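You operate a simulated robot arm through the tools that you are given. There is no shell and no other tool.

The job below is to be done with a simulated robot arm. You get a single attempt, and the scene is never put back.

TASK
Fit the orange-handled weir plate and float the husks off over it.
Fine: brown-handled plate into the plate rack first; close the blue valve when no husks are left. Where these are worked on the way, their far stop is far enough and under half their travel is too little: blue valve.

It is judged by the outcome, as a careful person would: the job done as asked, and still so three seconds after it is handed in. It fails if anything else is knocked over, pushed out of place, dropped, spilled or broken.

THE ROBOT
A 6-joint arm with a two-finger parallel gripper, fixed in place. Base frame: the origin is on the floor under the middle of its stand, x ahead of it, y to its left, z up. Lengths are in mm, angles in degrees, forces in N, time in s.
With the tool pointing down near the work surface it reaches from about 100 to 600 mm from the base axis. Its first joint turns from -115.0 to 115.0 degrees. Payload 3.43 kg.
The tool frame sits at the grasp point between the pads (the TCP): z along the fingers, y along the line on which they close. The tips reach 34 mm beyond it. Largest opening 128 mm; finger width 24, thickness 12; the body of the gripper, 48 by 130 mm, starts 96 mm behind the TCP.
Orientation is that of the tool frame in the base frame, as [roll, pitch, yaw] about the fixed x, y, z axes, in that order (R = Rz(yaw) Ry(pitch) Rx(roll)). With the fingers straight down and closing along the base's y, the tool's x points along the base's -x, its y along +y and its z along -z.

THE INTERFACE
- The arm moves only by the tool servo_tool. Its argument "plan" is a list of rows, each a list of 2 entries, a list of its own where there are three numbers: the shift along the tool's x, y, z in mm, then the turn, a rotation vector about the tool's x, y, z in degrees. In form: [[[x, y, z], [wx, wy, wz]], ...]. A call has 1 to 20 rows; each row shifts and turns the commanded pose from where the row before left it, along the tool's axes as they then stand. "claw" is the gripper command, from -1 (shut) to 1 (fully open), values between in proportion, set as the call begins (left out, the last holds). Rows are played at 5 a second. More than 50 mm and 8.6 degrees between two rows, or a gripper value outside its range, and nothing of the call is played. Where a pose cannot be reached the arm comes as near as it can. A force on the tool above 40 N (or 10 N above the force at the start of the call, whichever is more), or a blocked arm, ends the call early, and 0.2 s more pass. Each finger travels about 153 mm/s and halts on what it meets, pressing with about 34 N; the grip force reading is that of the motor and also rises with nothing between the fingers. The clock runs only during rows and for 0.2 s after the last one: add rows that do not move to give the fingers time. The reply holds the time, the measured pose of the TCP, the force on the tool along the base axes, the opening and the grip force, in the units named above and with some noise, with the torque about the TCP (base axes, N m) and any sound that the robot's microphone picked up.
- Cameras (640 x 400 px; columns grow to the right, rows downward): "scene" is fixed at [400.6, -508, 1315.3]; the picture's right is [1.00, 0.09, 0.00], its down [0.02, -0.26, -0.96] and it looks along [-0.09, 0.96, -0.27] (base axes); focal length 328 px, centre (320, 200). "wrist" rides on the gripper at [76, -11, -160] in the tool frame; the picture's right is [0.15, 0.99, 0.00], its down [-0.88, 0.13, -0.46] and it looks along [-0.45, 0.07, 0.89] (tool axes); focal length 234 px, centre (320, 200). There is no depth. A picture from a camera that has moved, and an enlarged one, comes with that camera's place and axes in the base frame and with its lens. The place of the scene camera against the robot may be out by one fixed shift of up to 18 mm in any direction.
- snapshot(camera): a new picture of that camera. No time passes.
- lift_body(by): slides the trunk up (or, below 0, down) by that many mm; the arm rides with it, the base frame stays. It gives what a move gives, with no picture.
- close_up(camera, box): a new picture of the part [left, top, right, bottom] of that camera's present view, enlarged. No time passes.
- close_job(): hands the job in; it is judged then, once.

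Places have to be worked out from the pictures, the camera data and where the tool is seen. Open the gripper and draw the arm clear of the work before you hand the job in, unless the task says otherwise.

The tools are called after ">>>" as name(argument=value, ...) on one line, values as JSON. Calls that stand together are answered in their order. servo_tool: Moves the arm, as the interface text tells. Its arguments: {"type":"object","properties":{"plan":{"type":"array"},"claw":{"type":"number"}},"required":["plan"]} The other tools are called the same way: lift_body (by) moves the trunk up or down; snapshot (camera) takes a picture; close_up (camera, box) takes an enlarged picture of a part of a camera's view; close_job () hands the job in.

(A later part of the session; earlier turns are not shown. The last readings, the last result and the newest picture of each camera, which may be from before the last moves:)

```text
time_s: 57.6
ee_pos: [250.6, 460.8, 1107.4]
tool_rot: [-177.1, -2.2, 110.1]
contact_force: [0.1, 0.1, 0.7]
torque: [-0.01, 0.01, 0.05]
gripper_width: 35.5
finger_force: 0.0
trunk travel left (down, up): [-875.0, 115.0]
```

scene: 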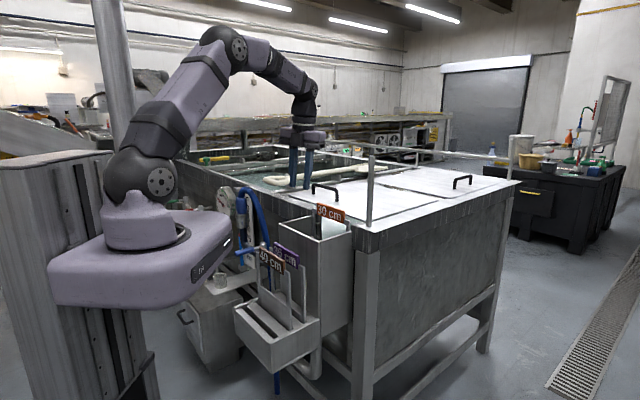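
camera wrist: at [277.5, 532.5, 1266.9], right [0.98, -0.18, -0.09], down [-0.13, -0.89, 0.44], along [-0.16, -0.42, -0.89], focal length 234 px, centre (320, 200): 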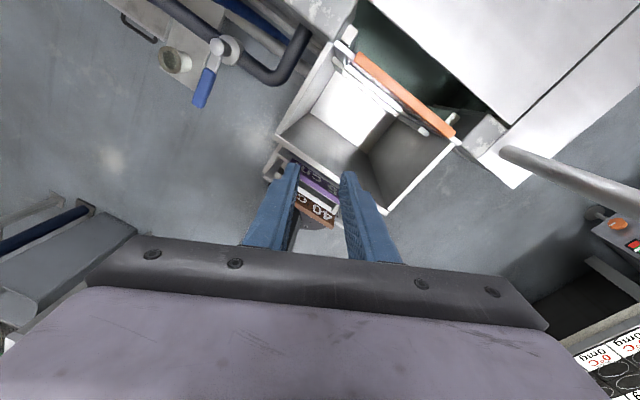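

The commanded pose had followed the actual one, so I'm at (251, 461), yaw 110, with about a 3.6° tilt. I'll correct the tilt and turn to yaw 225 in free space here, well above everything.

>>> servo_tool(plan=[[[0, 0, -10], [-2.9, -2.2, 0]], [[0, 0, 0], [0, 0, -8.2]], [[0, 0, 0], [0, 0, -8.2]], [[0, 0, 0], [0, 0, -8.2]], [[0, 0, 0], [0, 0, -8.2]], [[0, 0, 0], [0, 0, -8.2]], [[0, 0, 0], [0, 0, -8.2]], [[0, 0, 0], [0, 0, -8.2]], [[0, 0, 0], [0, 0, -8.2]], [[0, 0, 0], [0, 0, -8.2]], [[0, 0, 0], [0, 0, -8.2]], [[0, 0, 0], [0, 0, -8.2]], [[0, 0, 0], [0, 0, -8.2]], [[0, 0, 0], [0, 0, -8.2]], [[0, 0, 0], [0, 0, -8.2]], [[0, 0, 0], [0, 0, 0]]])

```text
time_s: 61.0
ee_pos: [250.7, 463.0, 1117.9]
tool_rot: [180.0, 0.2, -135.0]
contact_force: [-0.3, 0.1, -0.7]
torque: [0.02, 0.01, 0.01]
gripper_width: 35.1
finger_force: 0.0
trunk travel left (down, up): [-875.0, 115.0]
```

Now vertical at yaw 225. I'll move over the lever's grip at p≈412, q≈391, staying at this height.

>>> servo_tool(plan=[[[15.45, 40.15, 0], [0, 0, 0]], [[15.45, 40.15, 0], [0, 0, 0]], [[15.45, 40.15, 0], [0, 0, 0]], [[15.45, 40.15, 0], [0, 0, 0]], [[15.45, 40.15, 0], [0, 0, 0]], [[15.45, 40.15, 0], [0, 0, 0]], [[0, 0, 0], [0, 0, 0]], [[0, 0, 0], [0, 0, 0]]])

>>> snapshot(camera="wrist")

>>> close_up(camera="wrist", box=[220, 20, 460, 240])

>>> snapshot(camera="scene")

```text
time_s: 62.8
ee_pos: [14.7, 570.2, 1117.6]
tool_rot: [-179.9, 0.1, -135.1]
contact_force: [0.5, 1.0, 0.1]
torque: [-0.03, -0.04, -0.03]
gripper_width: 35.2
finger_force: 0.0
trunk travel left (down, up): [-875.0, 115.0]
```

```text
taken
camera wrist: at [-30.7, 508.6, 1277.2], right [-0.8, 0.6, 0.0], down [0.53, 0.71, 0.46], along [0.27, 0.37, -0.89], focal length 234 px, centre (320, 200)
```

wrist: 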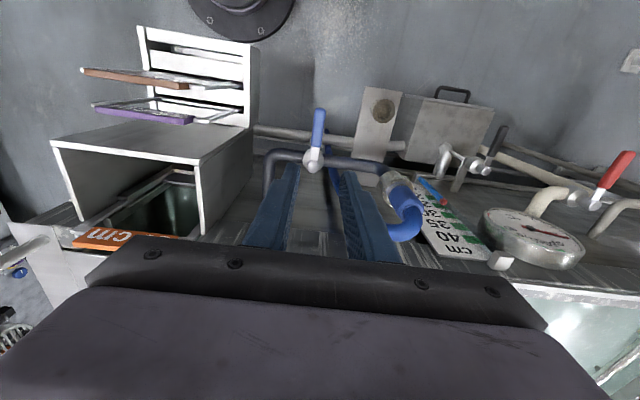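

```text
1.82 times, centred on (340, 130) of wrist
camera zoom: at [-30.7, 508.6, 1277.2], right [-0.8, 0.6, 0.0], down [0.53, 0.71, 0.46], along [0.27, 0.37, -0.89], focal length 426 px, centre (284, 327)
```

zoom: 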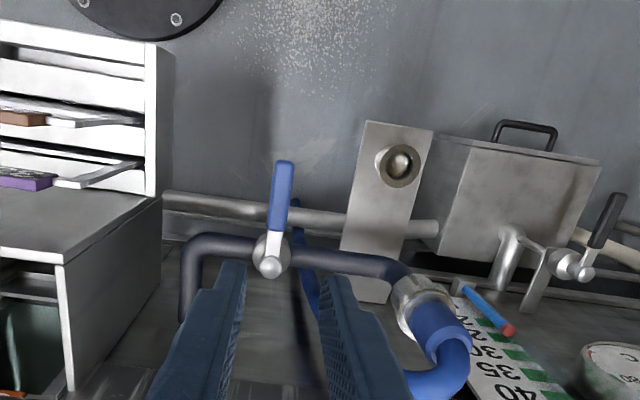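

```text
taken
```

scene: 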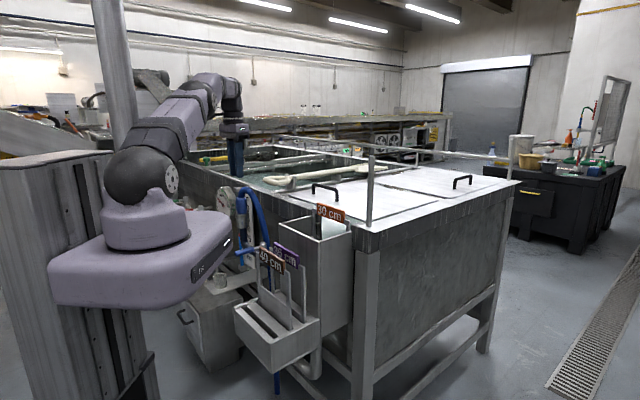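

Now a clear view: lever stem at p≈497, q≈389.5, lever top z≈810, lever about 112 mm long and square to the pipe. I'll line the fork up on the grip at p≈435, q≈389.4 and come down part-way.

>>> servo_tool(plan=[[[-10.6, -1.6, 20], [0, 0, 0]], [[-10.6, -1.6, 30], [0, 0, 0]], [[0, 0, 40], [0, 0, 0]], [[0, 0, 40], [0, 0, 0]], [[0, 0, 30], [0, 0, 0]], [[0, 0, 0], [0, 0, 0]]])

>>> close_up(camera="wrist", box=[220, 40, 460, 260])

>>> close_up(camera="scene", box=[190, 150, 310, 270])

```text
time_s: 64.2
ee_pos: [32.4, 581.8, 957.1]
tool_rot: [180.0, 0.2, -135.2]
contact_force: [-0.2, 0.4, 0.7]
torque: [0.0, -0.03, 0.01]
gripper_width: 35.3
finger_force: 0.1
trunk travel left (down, up): [-875.0, 115.0]
```

```text
1.82 times, centred on (340, 150) of wrist
camera zoom: at [-13.9, 518.3, 1116.0], right [-0.8, 0.6, 0.0], down [0.53, 0.71, 0.46], along [0.27, 0.37, -0.89], focal length 426 px, centre (284, 291)
```

zoom: 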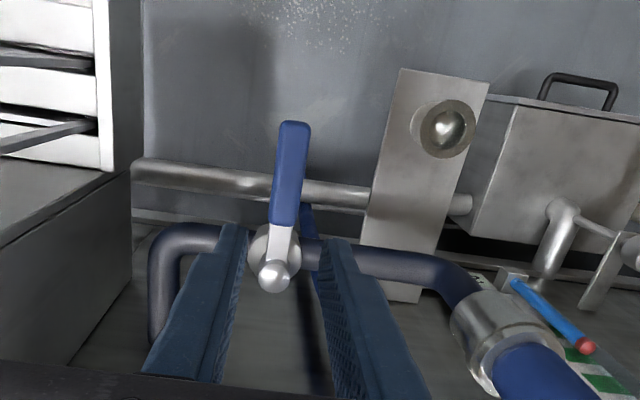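

```text
3.33 times, centred on (250, 210) of scene
camera zoom: at [400.6, -508.0, 1315.3], right [1.0, 0.09, 0.0], down [0.02, -0.26, -0.96], along [-0.09, 0.96, -0.27], focal length 1092 px, centre (553, 167)
```

zoom: 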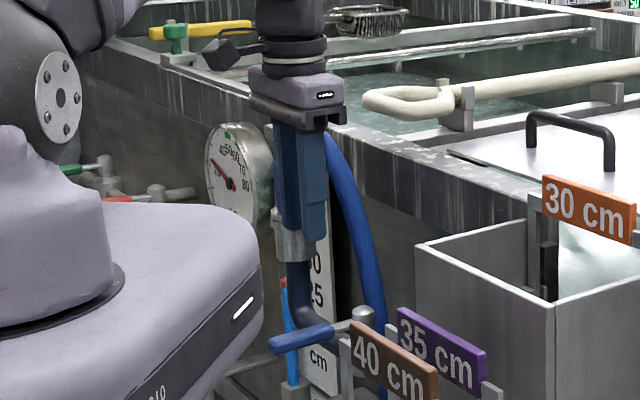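

Aligned: lever at q≈389.3 under the fork centre. Shifting 1.2 mm and descending until the fingertips are just above lever height.

>>> servo_tool(plan=[[[0, 1.2, 30], [0, 0, 0]], [[0, 0, 30], [0, 0, 0]], [[0, 0, 30], [0, 0, 0]], [[0, 0, 0], [0, 0, 0]]])

>>> close_up(camera="wrist", box=[220, 60, 420, 260])

>>> close_up(camera="scene", box=[215, 190, 295, 270])

```text
time_s: 65.2
ee_pos: [32.6, 580.1, 867.4]
tool_rot: [179.9, 0.1, -135.2]
contact_force: [-0.1, 0.0, 0.0]
torque: [-0.02, -0.02, 0.01]
gripper_width: 35.1
finger_force: 0.0
trunk travel left (down, up): [-875.0, 115.0]
```

```text
2.00 times, centred on (320, 160) of wrist
camera zoom: at [-13.6, 518.2, 1026.0], right [-0.8, 0.6, 0.0], down [0.53, 0.71, 0.46], along [0.27, 0.37, -0.89], focal length 468 px, centre (320, 280)
```

zoom: 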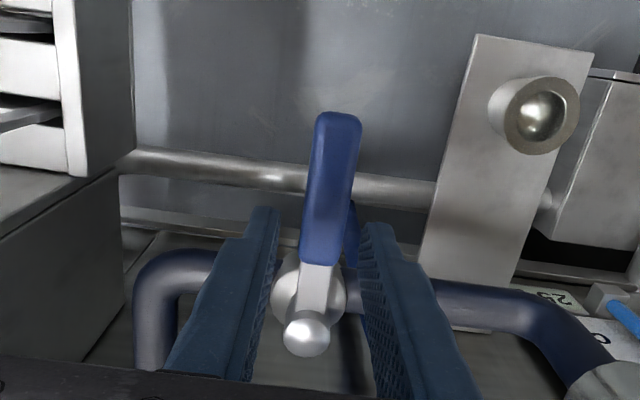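

```text
5.00 times, centred on (255, 230) of scene
camera zoom: at [400.6, -508.0, 1315.3], right [1.0, 0.09, 0.0], down [0.02, -0.26, -0.96], along [-0.09, 0.96, -0.27], focal length 1638 px, centre (645, 50)
```

zoom: 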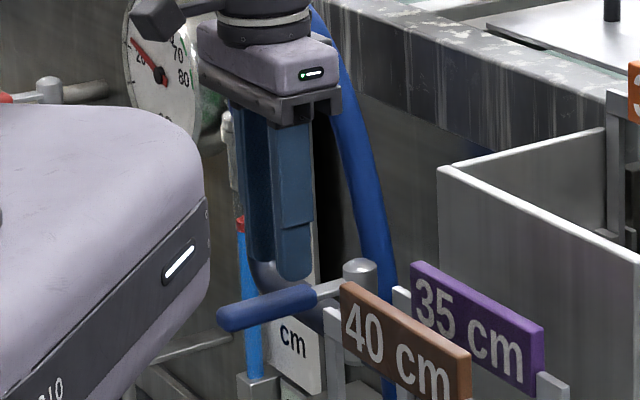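

Fingertips are just above the lever and straddling it. Lowering the last 37 mm.

>>> servo_tool(plan=[[[0, 0, 13], [0, 0, 0]], [[0, 0, 13], [0, 0, 0]], [[0, 0, 11], [0, 0, 0]], [[0, 0, 0], [0, 0, 0]]])

>>> close_up(camera="wrist", box=[220, 60, 420, 260])

>>> close_up(camera="scene", box=[215, 190, 295, 270])

```text
time_s: 66.2
ee_pos: [31.9, 581.1, 831.4]
tool_rot: [-180.0, 0.2, -135.2]
contact_force: [1.3, 0.6, -0.3]
torque: [-0.03, 0.0, -0.02]
gripper_width: 35.3
finger_force: 0.0
trunk travel left (down, up): [-875.0, 115.0]
```

```text
2.00 times, centred on (320, 160) of wrist
camera zoom: at [-14.0, 520.0, 989.6], right [-0.8, 0.6, 0.0], down [0.53, 0.71, 0.46], along [0.27, 0.37, -0.89], focal length 468 px, centre (320, 280)
```

zoom: 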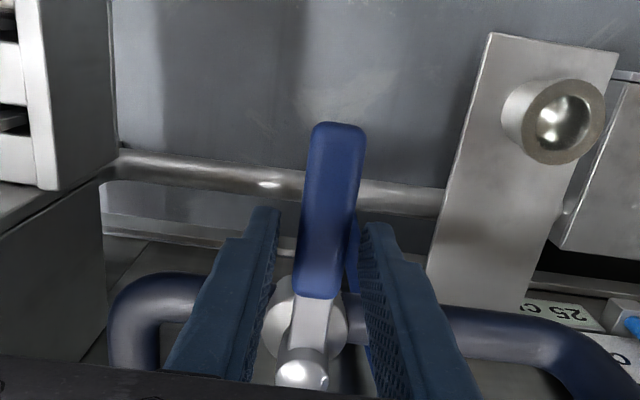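

```text
5.00 times, centred on (255, 230) of scene
camera zoom: at [400.6, -508.0, 1315.3], right [1.0, 0.09, 0.0], down [0.02, -0.26, -0.96], along [-0.09, 0.96, -0.27], focal length 1638 px, centre (645, 50)
```

zoom: 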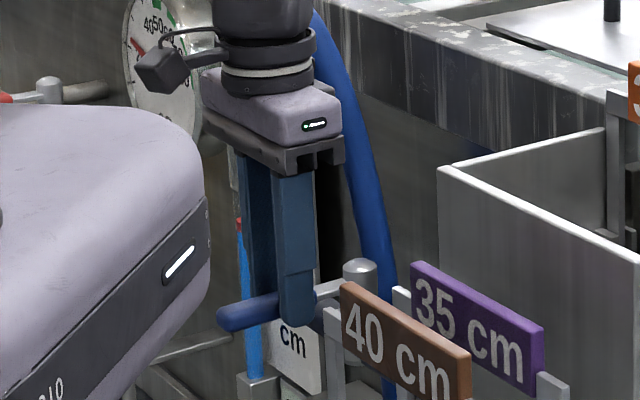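

The fork straddles the lever's grip with tips below it. I'll test a small swing toward the box side (-q), 10° about the stem, and read the force and lever position.

>>> servo_tool(plan=[[[-0.24, -5.45, 0], [0, 0, -5]], [[-0.24, -5.45, 0], [0, 0, -5]], [[0, 0, 0], [0, 0, 0]]])

>>> close_up(camera="wrist", box=[220, 60, 420, 260])

>>> close_up(camera="scene", box=[215, 190, 295, 270])

```text
time_s: 67.0
ee_pos: [40.0, 574.6, 832.6]
tool_rot: [179.9, 0.1, -125.1]
contact_force: [-2.6, 0.6, -0.1]
torque: [0.0, 0.03, -0.05]
gripper_width: 36.5
finger_force: 1.5
trunk travel left (down, up): [-875.0, 115.0]
```

```text
2.00 times, centred on (320, 160) of wrist
camera zoom: at [6.2, 506.4, 989.9], right [-0.89, 0.45, 0.0], down [0.4, 0.79, 0.46], along [0.2, 0.41, -0.89], focal length 468 px, centre (320, 280)
```

zoom: 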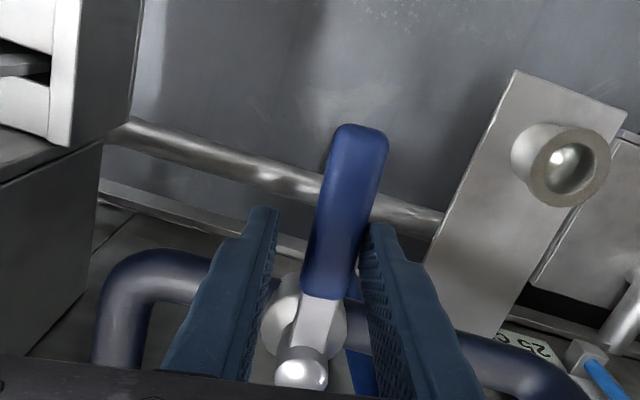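

```text
5.00 times, centred on (255, 230) of scene
camera zoom: at [400.6, -508.0, 1315.3], right [1.0, 0.09, 0.0], down [0.02, -0.26, -0.96], along [-0.09, 0.96, -0.27], focal length 1638 px, centre (645, 50)
```

zoom: 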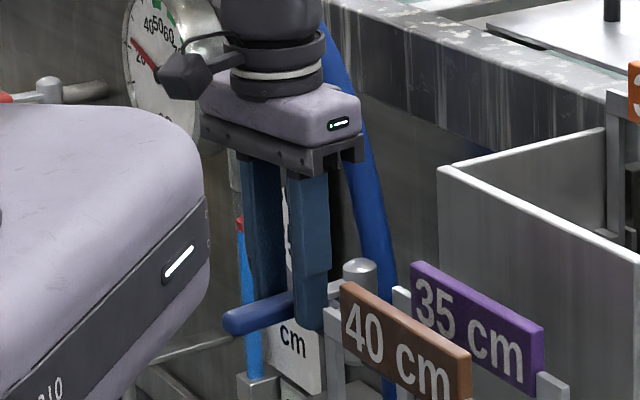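

The lever follows (tip moved, only 2.6 N), so this is the opening direction. I'll continue the swing about the stem.

>>> servo_tool(plan=[[[-0.54, -8.16, 0], [0, 0, -7.5]], [[-0.54, -8.16, 0], [0, 0, -7.5]], [[-0.54, -8.16, 0], [0, 0, -7.5]], [[-0.54, -8.16, 0], [0, 0, -7.5]], [[0, 0, 0], [0, 0, 0]]])

>>> close_up(camera="wrist", box=[200, 60, 440, 280])

>>> close_up(camera="scene", box=[215, 180, 305, 270])

```text
time_s: 68.2
ee_pos: [70.9, 562.4, 830.9]
tool_rot: [180.0, 0.1, -95.1]
contact_force: [-2.2, -0.1, -0.3]
torque: [0.01, 0.07, -0.03]
gripper_width: 36.2
finger_force: 1.1
trunk travel left (down, up): [-875.0, 115.0]
```

```text
1.82 times, centred on (320, 170) of wrist
camera zoom: at [75.5, 486.0, 989.5], right [-1.0, -0.06, 0.0], down [-0.05, 0.89, 0.46], along [-0.03, 0.46, -0.89], focal length 426 px, centre (320, 254)
```

zoom: 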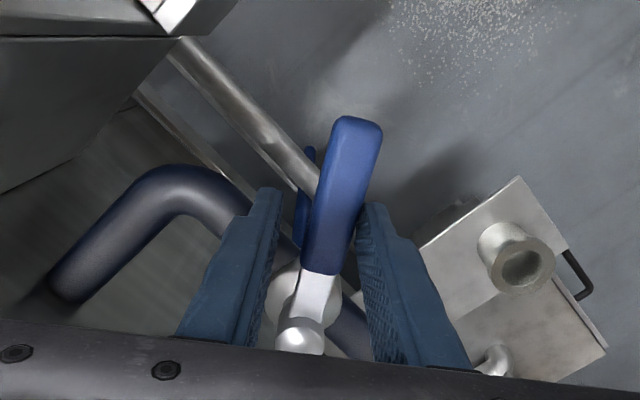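

```text
4.44 times, centred on (260, 225) of scene
camera zoom: at [400.6, -508.0, 1315.3], right [1.0, 0.09, 0.0], down [0.02, -0.26, -0.96], along [-0.09, 0.96, -0.27], focal length 1456 px, centre (587, 89)
```

zoom: 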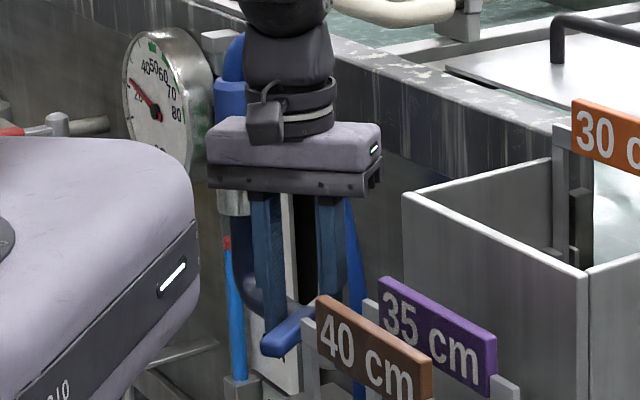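

Turning smoothly at about 2 N, lever roughly 33° round. Continuing.

>>> servo_tool(plan=[[[-0.54, -8.16, 0], [0, 0, -7.5]], [[-0.54, -8.16, 0], [0, 0, -7.5]], [[-0.54, -8.16, 0], [0, 0, -7.5]], [[-0.54, -8.16, 0], [0, 0, -7.5]], [[0, 0, 0], [0, 0, 0]]])

>>> close_up(camera="wrist", box=[200, 60, 440, 280])

>>> close_up(camera="scene", box=[215, 180, 305, 270])

```text
time_s: 69.4
ee_pos: [103.0, 568.2, 830.5]
tool_rot: [-180.0, 0.1, -65.1]
contact_force: [-0.3, -0.4, 0.9]
torque: [-0.04, 0.07, 0.0]
gripper_width: 36.2
finger_force: 0.9
trunk travel left (down, up): [-875.0, 115.0]
```

```text
1.82 times, centred on (320, 170) of wrist
camera zoom: at [145.0, 504.1, 988.5], right [-0.84, -0.55, 0.0], down [-0.49, 0.74, 0.46], along [-0.25, 0.38, -0.89], focal length 426 px, centre (320, 254)
```

zoom: 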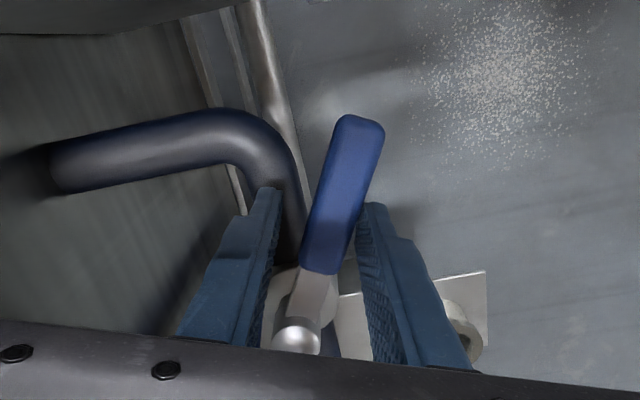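

```text
4.44 times, centred on (260, 225) of scene
camera zoom: at [400.6, -508.0, 1315.3], right [1.0, 0.09, 0.0], down [0.02, -0.26, -0.96], along [-0.09, 0.96, -0.27], focal length 1456 px, centre (587, 89)
```

zoom: 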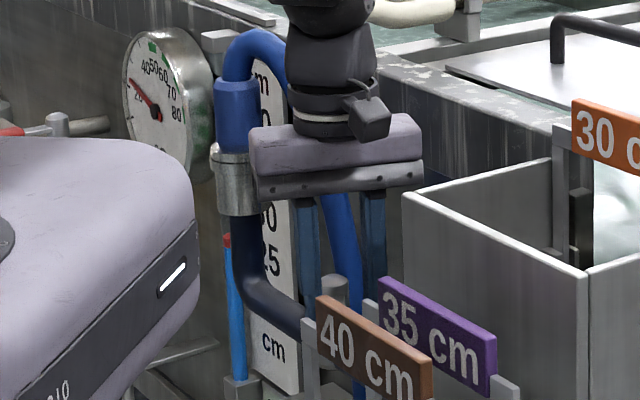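

Lever roughly 63° round, forces near zero. I'll continue toward the far stop in smaller calls.

>>> servo_tool(plan=[[[-0.54, -8.16, 0], [0, 0, -7.5]], [[-0.54, -8.16, 0], [0, 0, -7.5]], [[0, 0, 0], [0, 0, 0]]])

>>> close_up(camera="wrist", box=[200, 60, 440, 280])

>>> close_up(camera="scene", box=[215, 180, 345, 270])

```text
time_s: 70.2
ee_pos: [116.2, 577.3, 829.5]
tool_rot: [-179.9, 0.0, -50.1]
contact_force: [-1.1, -1.8, -0.1]
torque: [-0.05, 0.04, -0.04]
gripper_width: 35.9
finger_force: 0.9
trunk travel left (down, up): [-875.0, 115.0]
```

```text
1.82 times, centred on (320, 170) of wrist
camera zoom: at [173.8, 526.1, 988.6], right [-0.66, -0.75, 0.0], down [-0.67, 0.59, 0.46], along [-0.34, 0.3, -0.89], focal length 426 px, centre (320, 254)
```

zoom: 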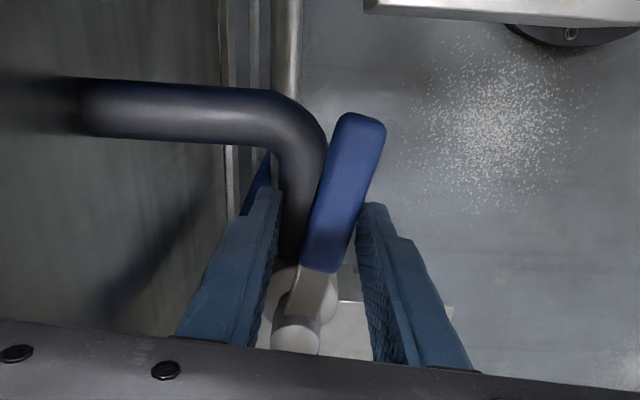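

```text
4.44 times, centred on (280, 225) of scene
camera zoom: at [400.6, -508.0, 1315.3], right [1.0, 0.09, 0.0], down [0.02, -0.26, -0.96], along [-0.09, 0.96, -0.27], focal length 1456 px, centre (498, 89)
```

zoom: 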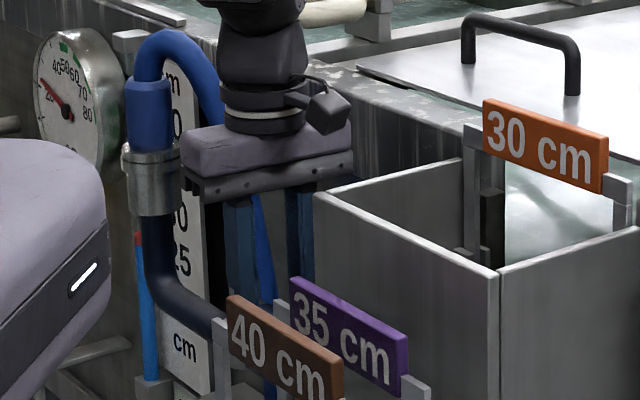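

Lever about 78° round. I'll push the last part gently until it meets the stop.

>>> servo_tool(plan=[[[-0.24, -5.45, 0], [0, 0, -5]], [[-0.24, -5.45, 0], [0, 0, -5]], [[0, 0, 0], [0, 0, 0]]])

>>> servo_tool(plan=[[[-0.04, -2.2, 0], [0, 0, -2]], [[-0.04, -2.2, 0], [0, 0, -2]], [[0, 0, 0], [0, 0, 0]]])

>>> close_up(camera="wrist", box=[200, 60, 440, 280])

>>> close_up(camera="scene", box=[215, 180, 345, 270])

```text
time_s: 71.0
ee_pos: [124.4, 585.2, 830.8]
tool_rot: [-179.8, 0.0, -40.1]
contact_force: [-1.7, -1.3, -0.1]
torque: [-0.04, 0.07, -0.05]
gripper_width: 36.0
finger_force: 1.1
trunk travel left (down, up): [-875.0, 115.0]
```

```text
time_s: 71.8
ee_pos: [125.3, 588.2, 832.0]
tool_rot: [-179.9, 0.1, -36.1]
contact_force: [-5.4, -3.2, -0.2]
torque: [-0.08, 0.12, -0.12]
gripper_width: 37.9
finger_force: 2.3
trunk travel left (down, up): [-875.0, 115.0]
```

```text
1.82 times, centred on (320, 170) of wrist
camera zoom: at [194.8, 552.7, 989.5], right [-0.47, -0.89, 0.0], down [-0.79, 0.41, 0.46], along [-0.4, 0.21, -0.89], focal length 426 px, centre (320, 254)
```

zoom: 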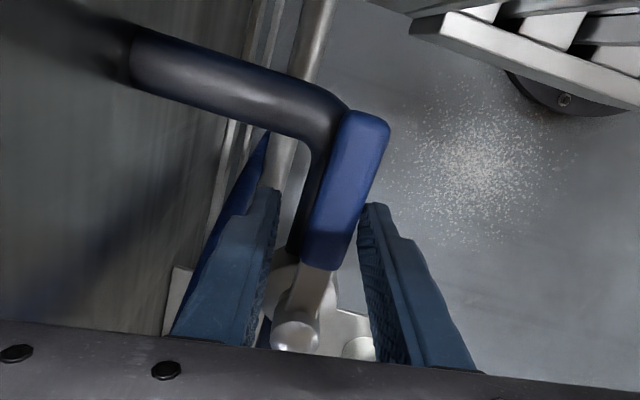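

```text
4.44 times, centred on (280, 225) of scene
camera zoom: at [400.6, -508.0, 1315.3], right [1.0, 0.09, 0.0], down [0.02, -0.26, -0.96], along [-0.09, 0.96, -0.27], focal length 1456 px, centre (498, 89)
```

zoom: 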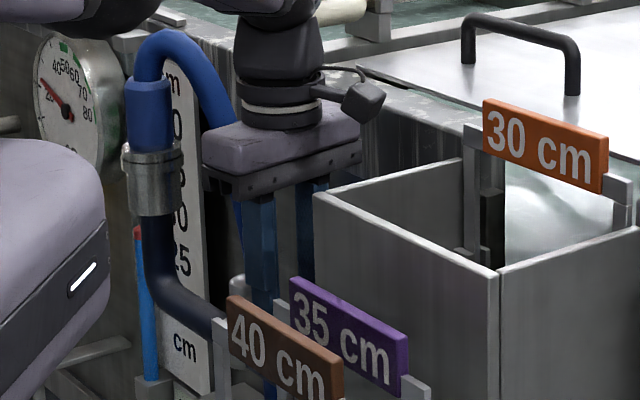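

Force climbed from 2 to 6 N with the lever lying along the pipe, so it's meeting the far stop. One small nudge to confirm, then back off.

>>> servo_tool(plan=[[[-0.02, -1.6, 0], [0, 0, -1.5]], [[0, 0, 0], [0, 0, 0]]])

>>> servo_tool(plan=[[[0.1, 4.4, 0], [0, 0, 4]], [[0.1, 4.4, 0], [0, 0, 4]], [[0, 0, 0], [0, 0, 0]]])

>>> close_up(camera="wrist", box=[200, 60, 440, 280])

>>> snapshot(camera="scene")

```text
time_s: 72.4
ee_pos: [128.6, 589.3, 831.5]
tool_rot: [-180.0, 0.1, -34.6]
contact_force: [-8.6, -4.5, -0.7]
torque: [-0.11, 0.26, -0.23]
gripper_width: 40.2
finger_force: 4.5
trunk travel left (down, up): [-875.0, 115.0]
```

```text
time_s: 73.2
ee_pos: [124.7, 587.5, 831.0]
tool_rot: [-180.0, 0.0, -42.7]
contact_force: [-0.1, 0.7, -0.2]
torque: [0.01, -0.01, 0.0]
gripper_width: 35.2
finger_force: 0.0
out of reach, approached as far as the arm can: row 2
trunk travel left (down, up): [-875.0, 115.0]
```

```text
1.82 times, centred on (320, 170) of wrist
camera zoom: at [188.0, 543.6, 989.0], right [-0.56, -0.83, 0.0], down [-0.74, 0.5, 0.46], along [-0.38, 0.26, -0.89], focal length 426 px, centre (320, 254)
```

zoom: 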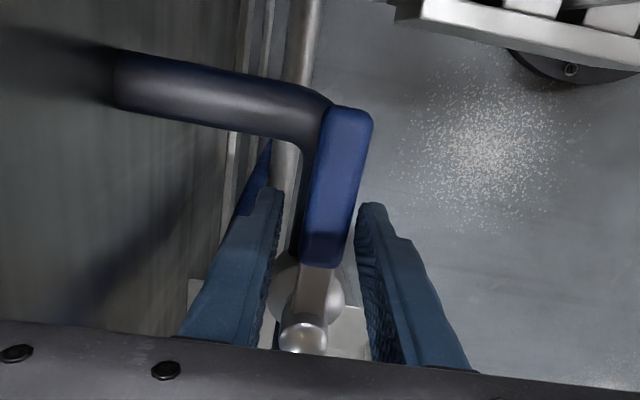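

```text
taken
```

scene: 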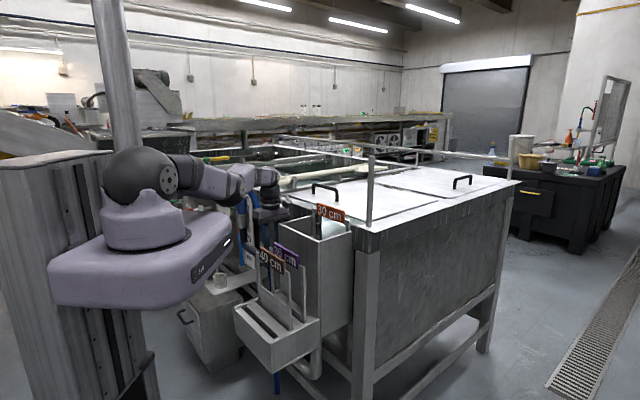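

The valve is fully open: about 10 N against the stop, and no load after backing off. Now I'll look at the water and for husks at the weir and in the tank.

>>> close_up(camera="scene", box=[290, 180, 380, 250])

>>> close_up(camera="scene", box=[180, 130, 400, 220])

>>> close_up(camera="scene", box=[360, 140, 540, 240])

```text
5.71 times, centred on (335, 215) of scene
camera zoom: at [400.6, -508.0, 1315.3], right [1.0, 0.09, 0.0], down [0.02, -0.26, -0.96], along [-0.09, 0.96, -0.27], focal length 1872 px, centre (234, 114)
```

zoom: 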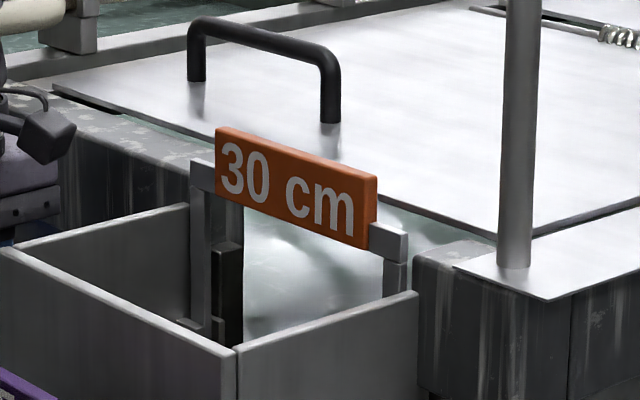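

```text
2.91 times, centred on (290, 175) of scene
camera zoom: at [400.6, -508.0, 1315.3], right [1.0, 0.09, 0.0], down [0.02, -0.26, -0.96], along [-0.09, 0.96, -0.27], focal length 953 px, centre (407, 273)
```

zoom: 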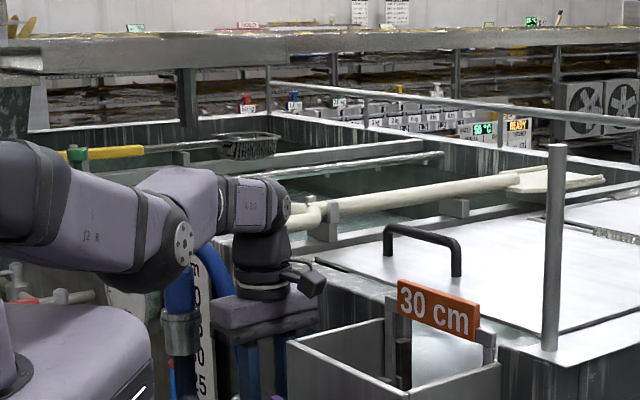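

```text
3.56 times, centred on (450, 190) of scene
camera zoom: at [400.6, -508.0, 1315.3], right [1.0, 0.09, 0.0], down [0.02, -0.26, -0.96], along [-0.09, 0.96, -0.27], focal length 1165 px, centre (-142, 236)
```

zoom: 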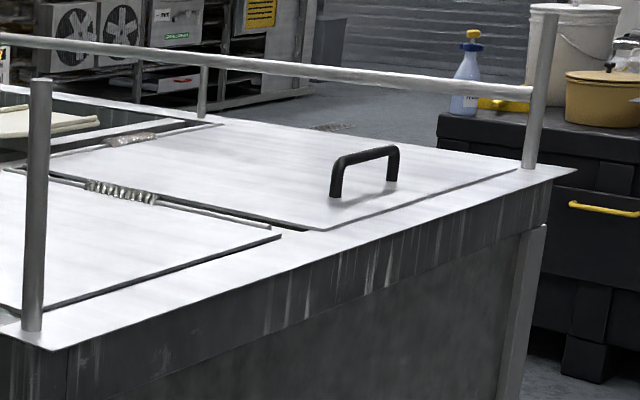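

No husks are visible from the scene camera, so I need the wrist camera over the tank. I'll withdraw the fork straight up off the lever, then rise while drawing back slightly for reach.

>>> servo_tool(plan=[[[0, 0, -15], [0, 0, 0]], [[0, 0, -30], [0, 0, 0]], [[0, 6, -40], [0, 0, 0]], [[0, 6, -40], [0, 0, 0]], [[0, 6, -40], [0, 0, 0]], [[0, 8, -40], [0, 0, 0]], [[0, 8, -40], [0, 0, 0]], [[0, 8, -40], [0, 0, 0]], [[0, 0, 0], [0, 0, 0]]])

>>> snapshot(camera="wrist")

>>> close_up(camera="scene", box=[205, 170, 325, 270])

```text
time_s: 75.2
ee_pos: [97.8, 579.7, 1115.2]
tool_rot: [179.9, 0.2, -42.7]
contact_force: [-0.3, 0.0, 0.7]
torque: [-0.06, 0.0, -0.01]
gripper_width: 35.4
finger_force: 0.1
out of reach, approached as far as the arm can: row 1, 2, 3, 4, 5
trunk travel left (down, up): [-875.0, 115.0]
```

```text
taken
camera wrist: at [161.4, 536.0, 1273.0], right [-0.56, -0.83, 0.0], down [-0.74, 0.5, 0.46], along [-0.38, 0.26, -0.89], focal length 234 px, centre (320, 200)
```

wrist: 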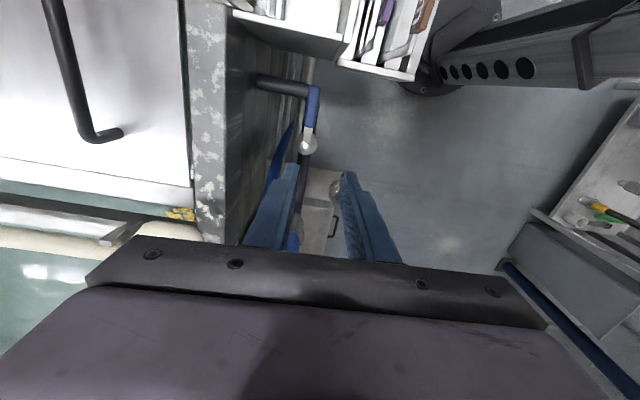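

```text
4.00 times, centred on (265, 220) of scene
camera zoom: at [400.6, -508.0, 1315.3], right [1.0, 0.09, 0.0], down [0.02, -0.26, -0.96], along [-0.09, 0.96, -0.27], focal length 1310 px, centre (540, 120)
```

zoom: 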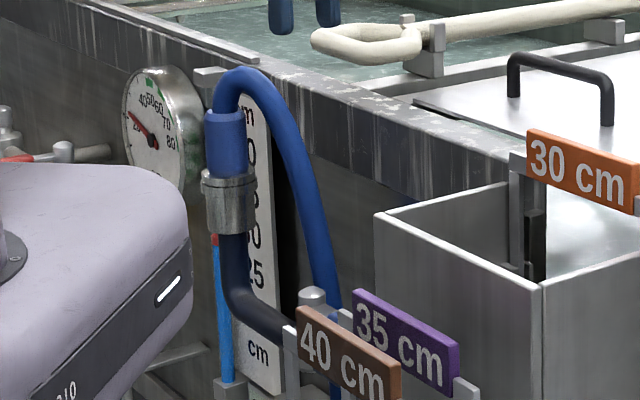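

The lever now lies along the pipe (open). Golden bits show at the edge of the lid near (180, 214) in the wrist view, so I'll zoom there.

>>> close_up(camera="wrist", box=[60, 130, 240, 250])

>>> close_up(camera="wrist", box=[0, 0, 320, 200])

```text
3.33 times, centred on (150, 190) of wrist
camera zoom: at [161.4, 536.0, 1273.0], right [-0.56, -0.83, 0.0], down [-0.74, 0.5, 0.46], along [-0.38, 0.26, -0.89], focal length 781 px, centre (887, 233)
```

zoom: 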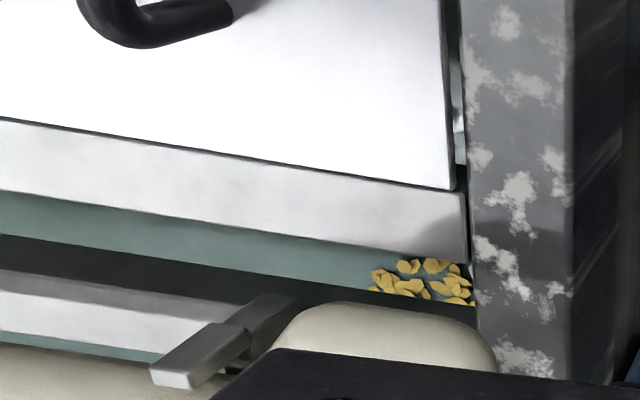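

```text
2.00 times, centred on (160, 100) of wrist
camera zoom: at [161.4, 536.0, 1273.0], right [-0.56, -0.83, 0.0], down [-0.74, 0.5, 0.46], along [-0.38, 0.26, -0.89], focal length 468 px, centre (640, 400)
```

zoom: 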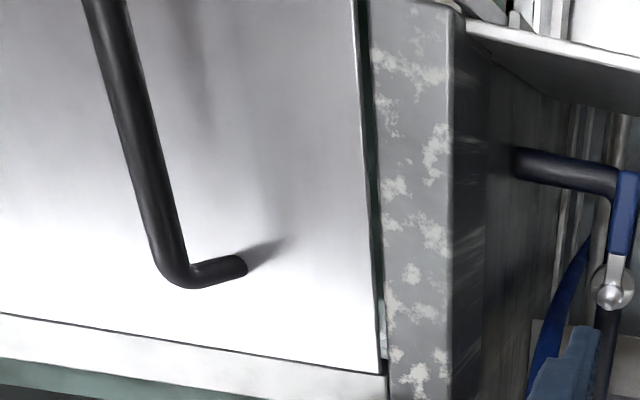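

A cluster of golden husks floats in the tank corner by the rim. I'll hold here a few seconds with the water running and watch whether they move.

>>> servo_tool(plan=[[[0, 0, 0], [0, 0, 0]], [[0, 0, 0], [0, 0, 0]], [[0, 0, 0], [0, 0, 0]], [[0, 0, 0], [0, 0, 0]], [[0, 0, 0], [0, 0, 0]], [[0, 0, 0], [0, 0, 0]], [[0, 0, 0], [0, 0, 0]], [[0, 0, 0], [0, 0, 0]], [[0, 0, 0], [0, 0, 0]], [[0, 0, 0], [0, 0, 0]]])

>>> close_up(camera="wrist", box=[60, 130, 240, 250])

>>> close_up(camera="scene", box=[280, 180, 380, 260])

```text
time_s: 77.4
ee_pos: [98.2, 579.0, 1115.7]
tool_rot: [-179.9, 0.0, -42.8]
contact_force: [-0.2, -0.4, 0.0]
torque: [-0.01, 0.03, 0.0]
gripper_width: 35.1
finger_force: 0.0
trunk travel left (down, up): [-875.0, 115.0]
```

```text
3.33 times, centred on (150, 190) of wrist
camera zoom: at [161.3, 535.1, 1273.4], right [-0.56, -0.83, 0.0], down [-0.74, 0.5, 0.46], along [-0.38, 0.26, -0.89], focal length 781 px, centre (887, 233)
```

zoom: 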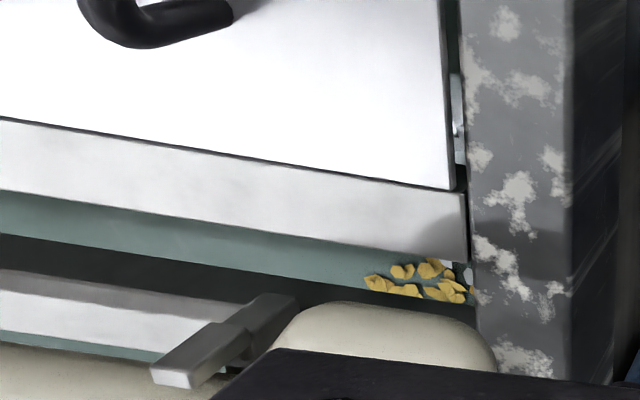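

```text
5.00 times, centred on (330, 220) of scene
camera zoom: at [400.6, -508.0, 1315.3], right [1.0, 0.09, 0.0], down [0.02, -0.26, -0.96], along [-0.09, 0.96, -0.27], focal length 1638 px, centre (270, 100)
```

zoom: 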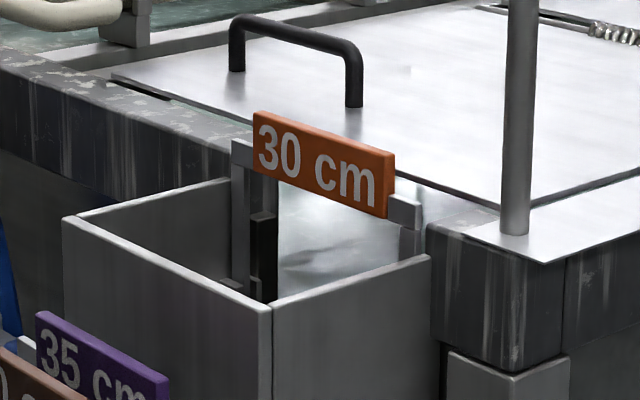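

The husk cluster has already shrunk, so the flow is carrying them off. I'll keep waiting and watching.

>>> servo_tool(plan=[[[0, 0, 0], [0, 0, 0]], [[0, 0, 0], [0, 0, 0]], [[0, 0, 0], [0, 0, 0]], [[0, 0, 0], [0, 0, 0]], [[0, 0, 0], [0, 0, 0]], [[0, 0, 0], [0, 0, 0]], [[0, 0, 0], [0, 0, 0]], [[0, 0, 0], [0, 0, 0]], [[0, 0, 0], [0, 0, 0]], [[0, 0, 0], [0, 0, 0]], [[0, 0, 0], [0, 0, 0]], [[0, 0, 0], [0, 0, 0]], [[0, 0, 0], [0, 0, 0]], [[0, 0, 0], [0, 0, 0]], [[0, 0, 0], [0, 0, 0]], [[0, 0, 0], [0, 0, 0]], [[0, 0, 0], [0, 0, 0]], [[0, 0, 0], [0, 0, 0]], [[0, 0, 0], [0, 0, 0]], [[0, 0, 0], [0, 0, 0]]])

>>> close_up(camera="wrist", box=[60, 130, 240, 250])

>>> close_up(camera="scene", box=[280, 180, 380, 260])

>>> snapshot(camera="wrist")

```text
time_s: 81.6
ee_pos: [97.3, 579.3, 1114.1]
tool_rot: [-179.9, 0.1, -42.8]
contact_force: [-0.8, -0.6, 0.5]
torque: [0.03, -0.03, 0.02]
gripper_width: 35.3
finger_force: 0.1
trunk travel left (down, up): [-875.0, 115.0]
```

```text
3.33 times, centred on (150, 190) of wrist
camera zoom: at [161.3, 535.1, 1273.4], right [-0.56, -0.83, 0.0], down [-0.74, 0.5, 0.46], along [-0.38, 0.26, -0.89], focal length 781 px, centre (887, 233)
```

zoom: 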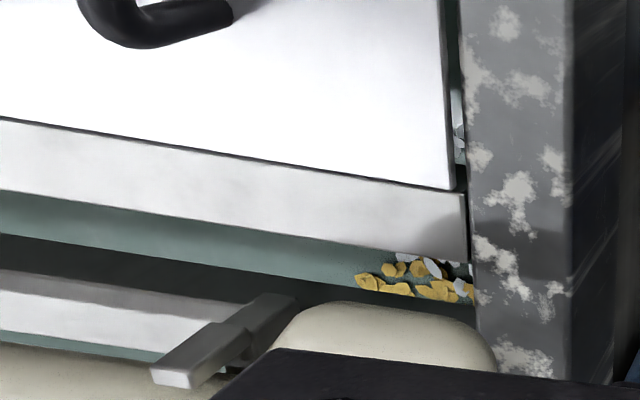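

```text
5.00 times, centred on (330, 220) of scene
camera zoom: at [400.6, -508.0, 1315.3], right [1.0, 0.09, 0.0], down [0.02, -0.26, -0.96], along [-0.09, 0.96, -0.27], focal length 1638 px, centre (270, 100)
```

zoom: 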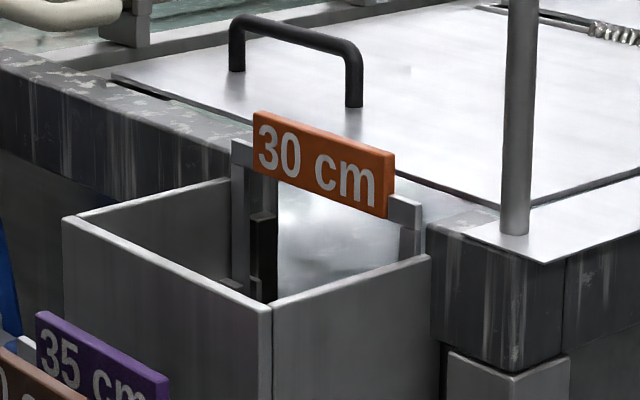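

```text
taken
camera wrist: at [161.3, 535.1, 1273.4], right [-0.56, -0.83, 0.0], down [-0.74, 0.5, 0.46], along [-0.38, 0.26, -0.89], focal length 234 px, centre (320, 200)
```

wrist: 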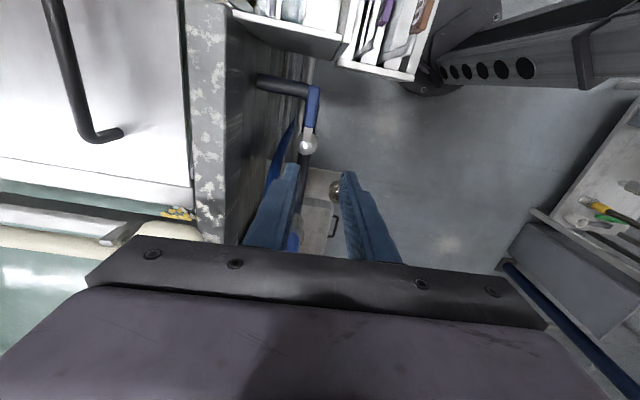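

The little blue column with the red tip by the scale looks like a level indicator, since it has risen since the start. I'll check it against the scale now.

>>> close_up(camera="scene", box=[225, 180, 285, 275])

>>> close_up(camera="wrist", box=[140, 180, 220, 240])

```text
4.21 times, centred on (255, 228) of scene
camera zoom: at [400.6, -508.0, 1315.3], right [1.0, 0.09, 0.0], down [0.02, -0.26, -0.96], along [-0.09, 0.96, -0.27], focal length 1379 px, centre (594, 84)
```

zoom: 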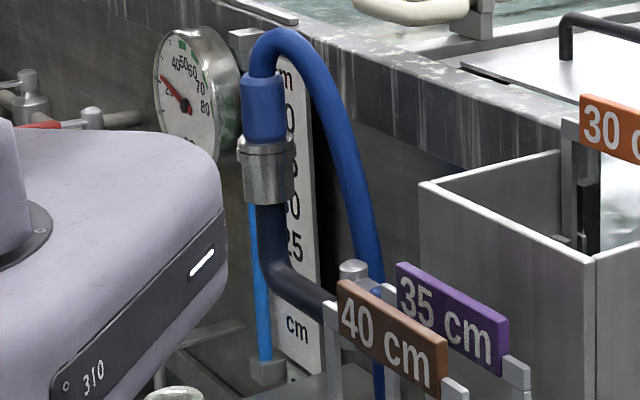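

```text
6.67 times, centred on (180, 210) of wrist
camera zoom: at [161.3, 535.1, 1273.4], right [-0.56, -0.83, 0.0], down [-0.74, 0.5, 0.46], along [-0.38, 0.26, -0.89], focal length 1561 px, centre (1253, 133)
```

zoom: 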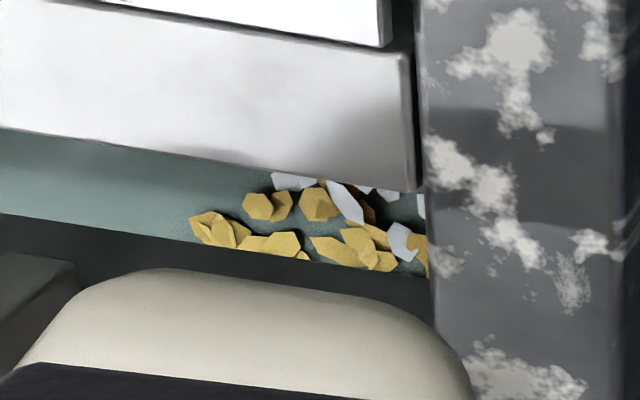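

The level column has risen past 30 and is now hidden behind the hose coupling. I'll wait on while the overflow develops.

>>> servo_tool(plan=[[[0, 0, 0], [0, 0, 0]], [[0, 0, 0], [0, 0, 0]], [[0, 0, 0], [0, 0, 0]], [[0, 0, 0], [0, 0, 0]], [[0, 0, 0], [0, 0, 0]], [[0, 0, 0], [0, 0, 0]], [[0, 0, 0], [0, 0, 0]], [[0, 0, 0], [0, 0, 0]], [[0, 0, 0], [0, 0, 0]], [[0, 0, 0], [0, 0, 0]], [[0, 0, 0], [0, 0, 0]], [[0, 0, 0], [0, 0, 0]], [[0, 0, 0], [0, 0, 0]], [[0, 0, 0], [0, 0, 0]], [[0, 0, 0], [0, 0, 0]], [[0, 0, 0], [0, 0, 0]], [[0, 0, 0], [0, 0, 0]], [[0, 0, 0], [0, 0, 0]], [[0, 0, 0], [0, 0, 0]], [[0, 0, 0], [0, 0, 0]]])

>>> close_up(camera="wrist", box=[140, 180, 220, 240])

>>> close_up(camera="scene", box=[290, 180, 380, 250])

>>> close_up(camera="scene", box=[225, 180, 285, 275])

```text
time_s: 85.8
ee_pos: [98.3, 578.4, 1114.8]
tool_rot: [-179.9, 0.0, -42.7]
contact_force: [-0.2, 0.2, 1.4]
torque: [0.02, 0.0, 0.03]
gripper_width: 35.6
finger_force: 0.1
trunk travel left (down, up): [-875.0, 115.0]
```

```text
6.67 times, centred on (180, 210) of wrist
camera zoom: at [161.3, 535.1, 1273.4], right [-0.56, -0.83, 0.0], down [-0.74, 0.5, 0.46], along [-0.38, 0.26, -0.89], focal length 1561 px, centre (1253, 133)
```

zoom: 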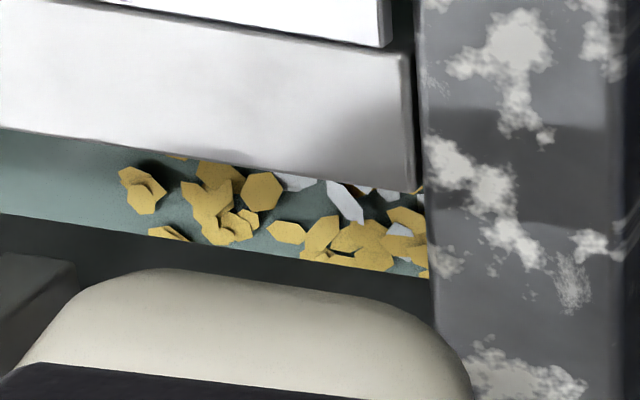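

```text
5.71 times, centred on (335, 215) of scene
camera zoom: at [400.6, -508.0, 1315.3], right [1.0, 0.09, 0.0], down [0.02, -0.26, -0.96], along [-0.09, 0.96, -0.27], focal length 1872 px, centre (234, 114)
```

zoom: 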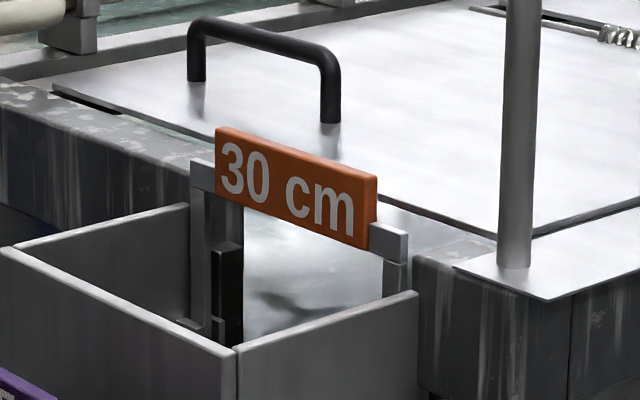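

```text
4.21 times, centred on (255, 228) of scene
camera zoom: at [400.6, -508.0, 1315.3], right [1.0, 0.09, 0.0], down [0.02, -0.26, -0.96], along [-0.09, 0.96, -0.27], focal length 1379 px, centre (594, 84)
```

zoom: 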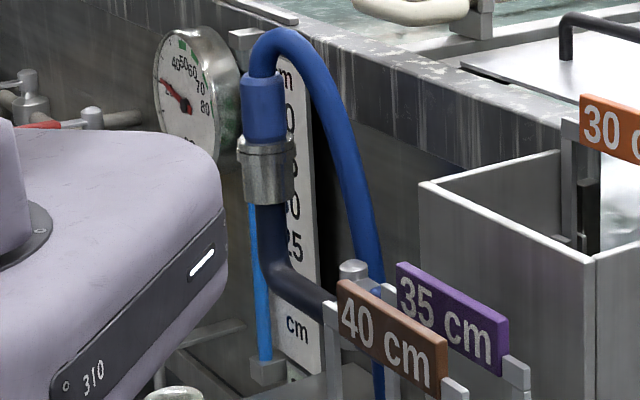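

More husks have spread into view near the corner. I'll move the camera over the weir to see what is going over the orange plate.

>>> servo_tool(plan=[[[36, -14, 0], [0, 0, 0]], [[36, -14, 0], [0, 0, 0]], [[36, -14, 0], [0, 0, 0]], [[34, -13, 0], [0, 0, 0]], [[0, 0, 0], [0, 0, 0]], [[0, 0, 0], [0, 0, 0]]])

>>> snapshot(camera="wrist")

>>> close_up(camera="wrist", box=[180, 20, 340, 160])

```text
time_s: 87.2
ee_pos: [239.4, 523.7, 1113.5]
tool_rot: [-179.8, 0.1, -42.7]
contact_force: [0.3, -0.4, -0.7]
torque: [-0.03, 0.02, -0.02]
gripper_width: 35.2
finger_force: 0.1
trunk travel left (down, up): [-875.0, 115.0]
```

```text
taken
camera wrist: at [302.7, 479.6, 1272.1], right [-0.56, -0.83, 0.0], down [-0.74, 0.5, 0.46], along [-0.38, 0.26, -0.89], focal length 234 px, centre (320, 200)
```

wrist: 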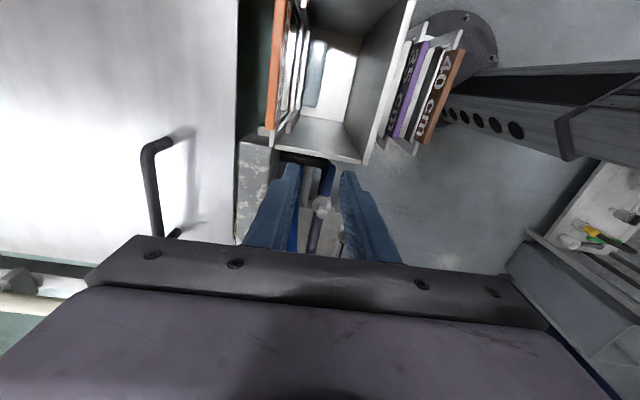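

```text
2.86 times, centred on (260, 90) of wrist
camera zoom: at [302.7, 479.6, 1272.1], right [-0.56, -0.83, 0.0], down [-0.74, 0.5, 0.46], along [-0.38, 0.26, -0.89], focal length 669 px, centre (491, 514)
```

zoom: 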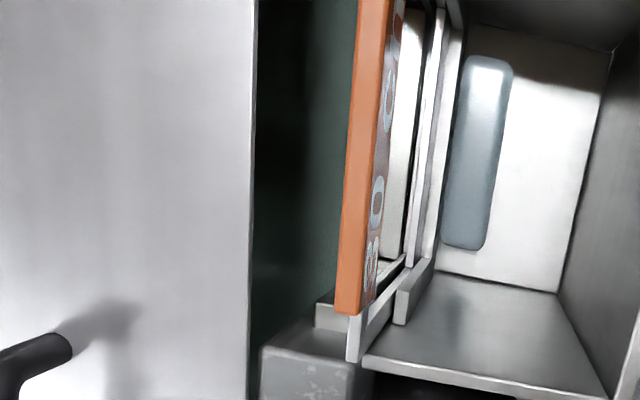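

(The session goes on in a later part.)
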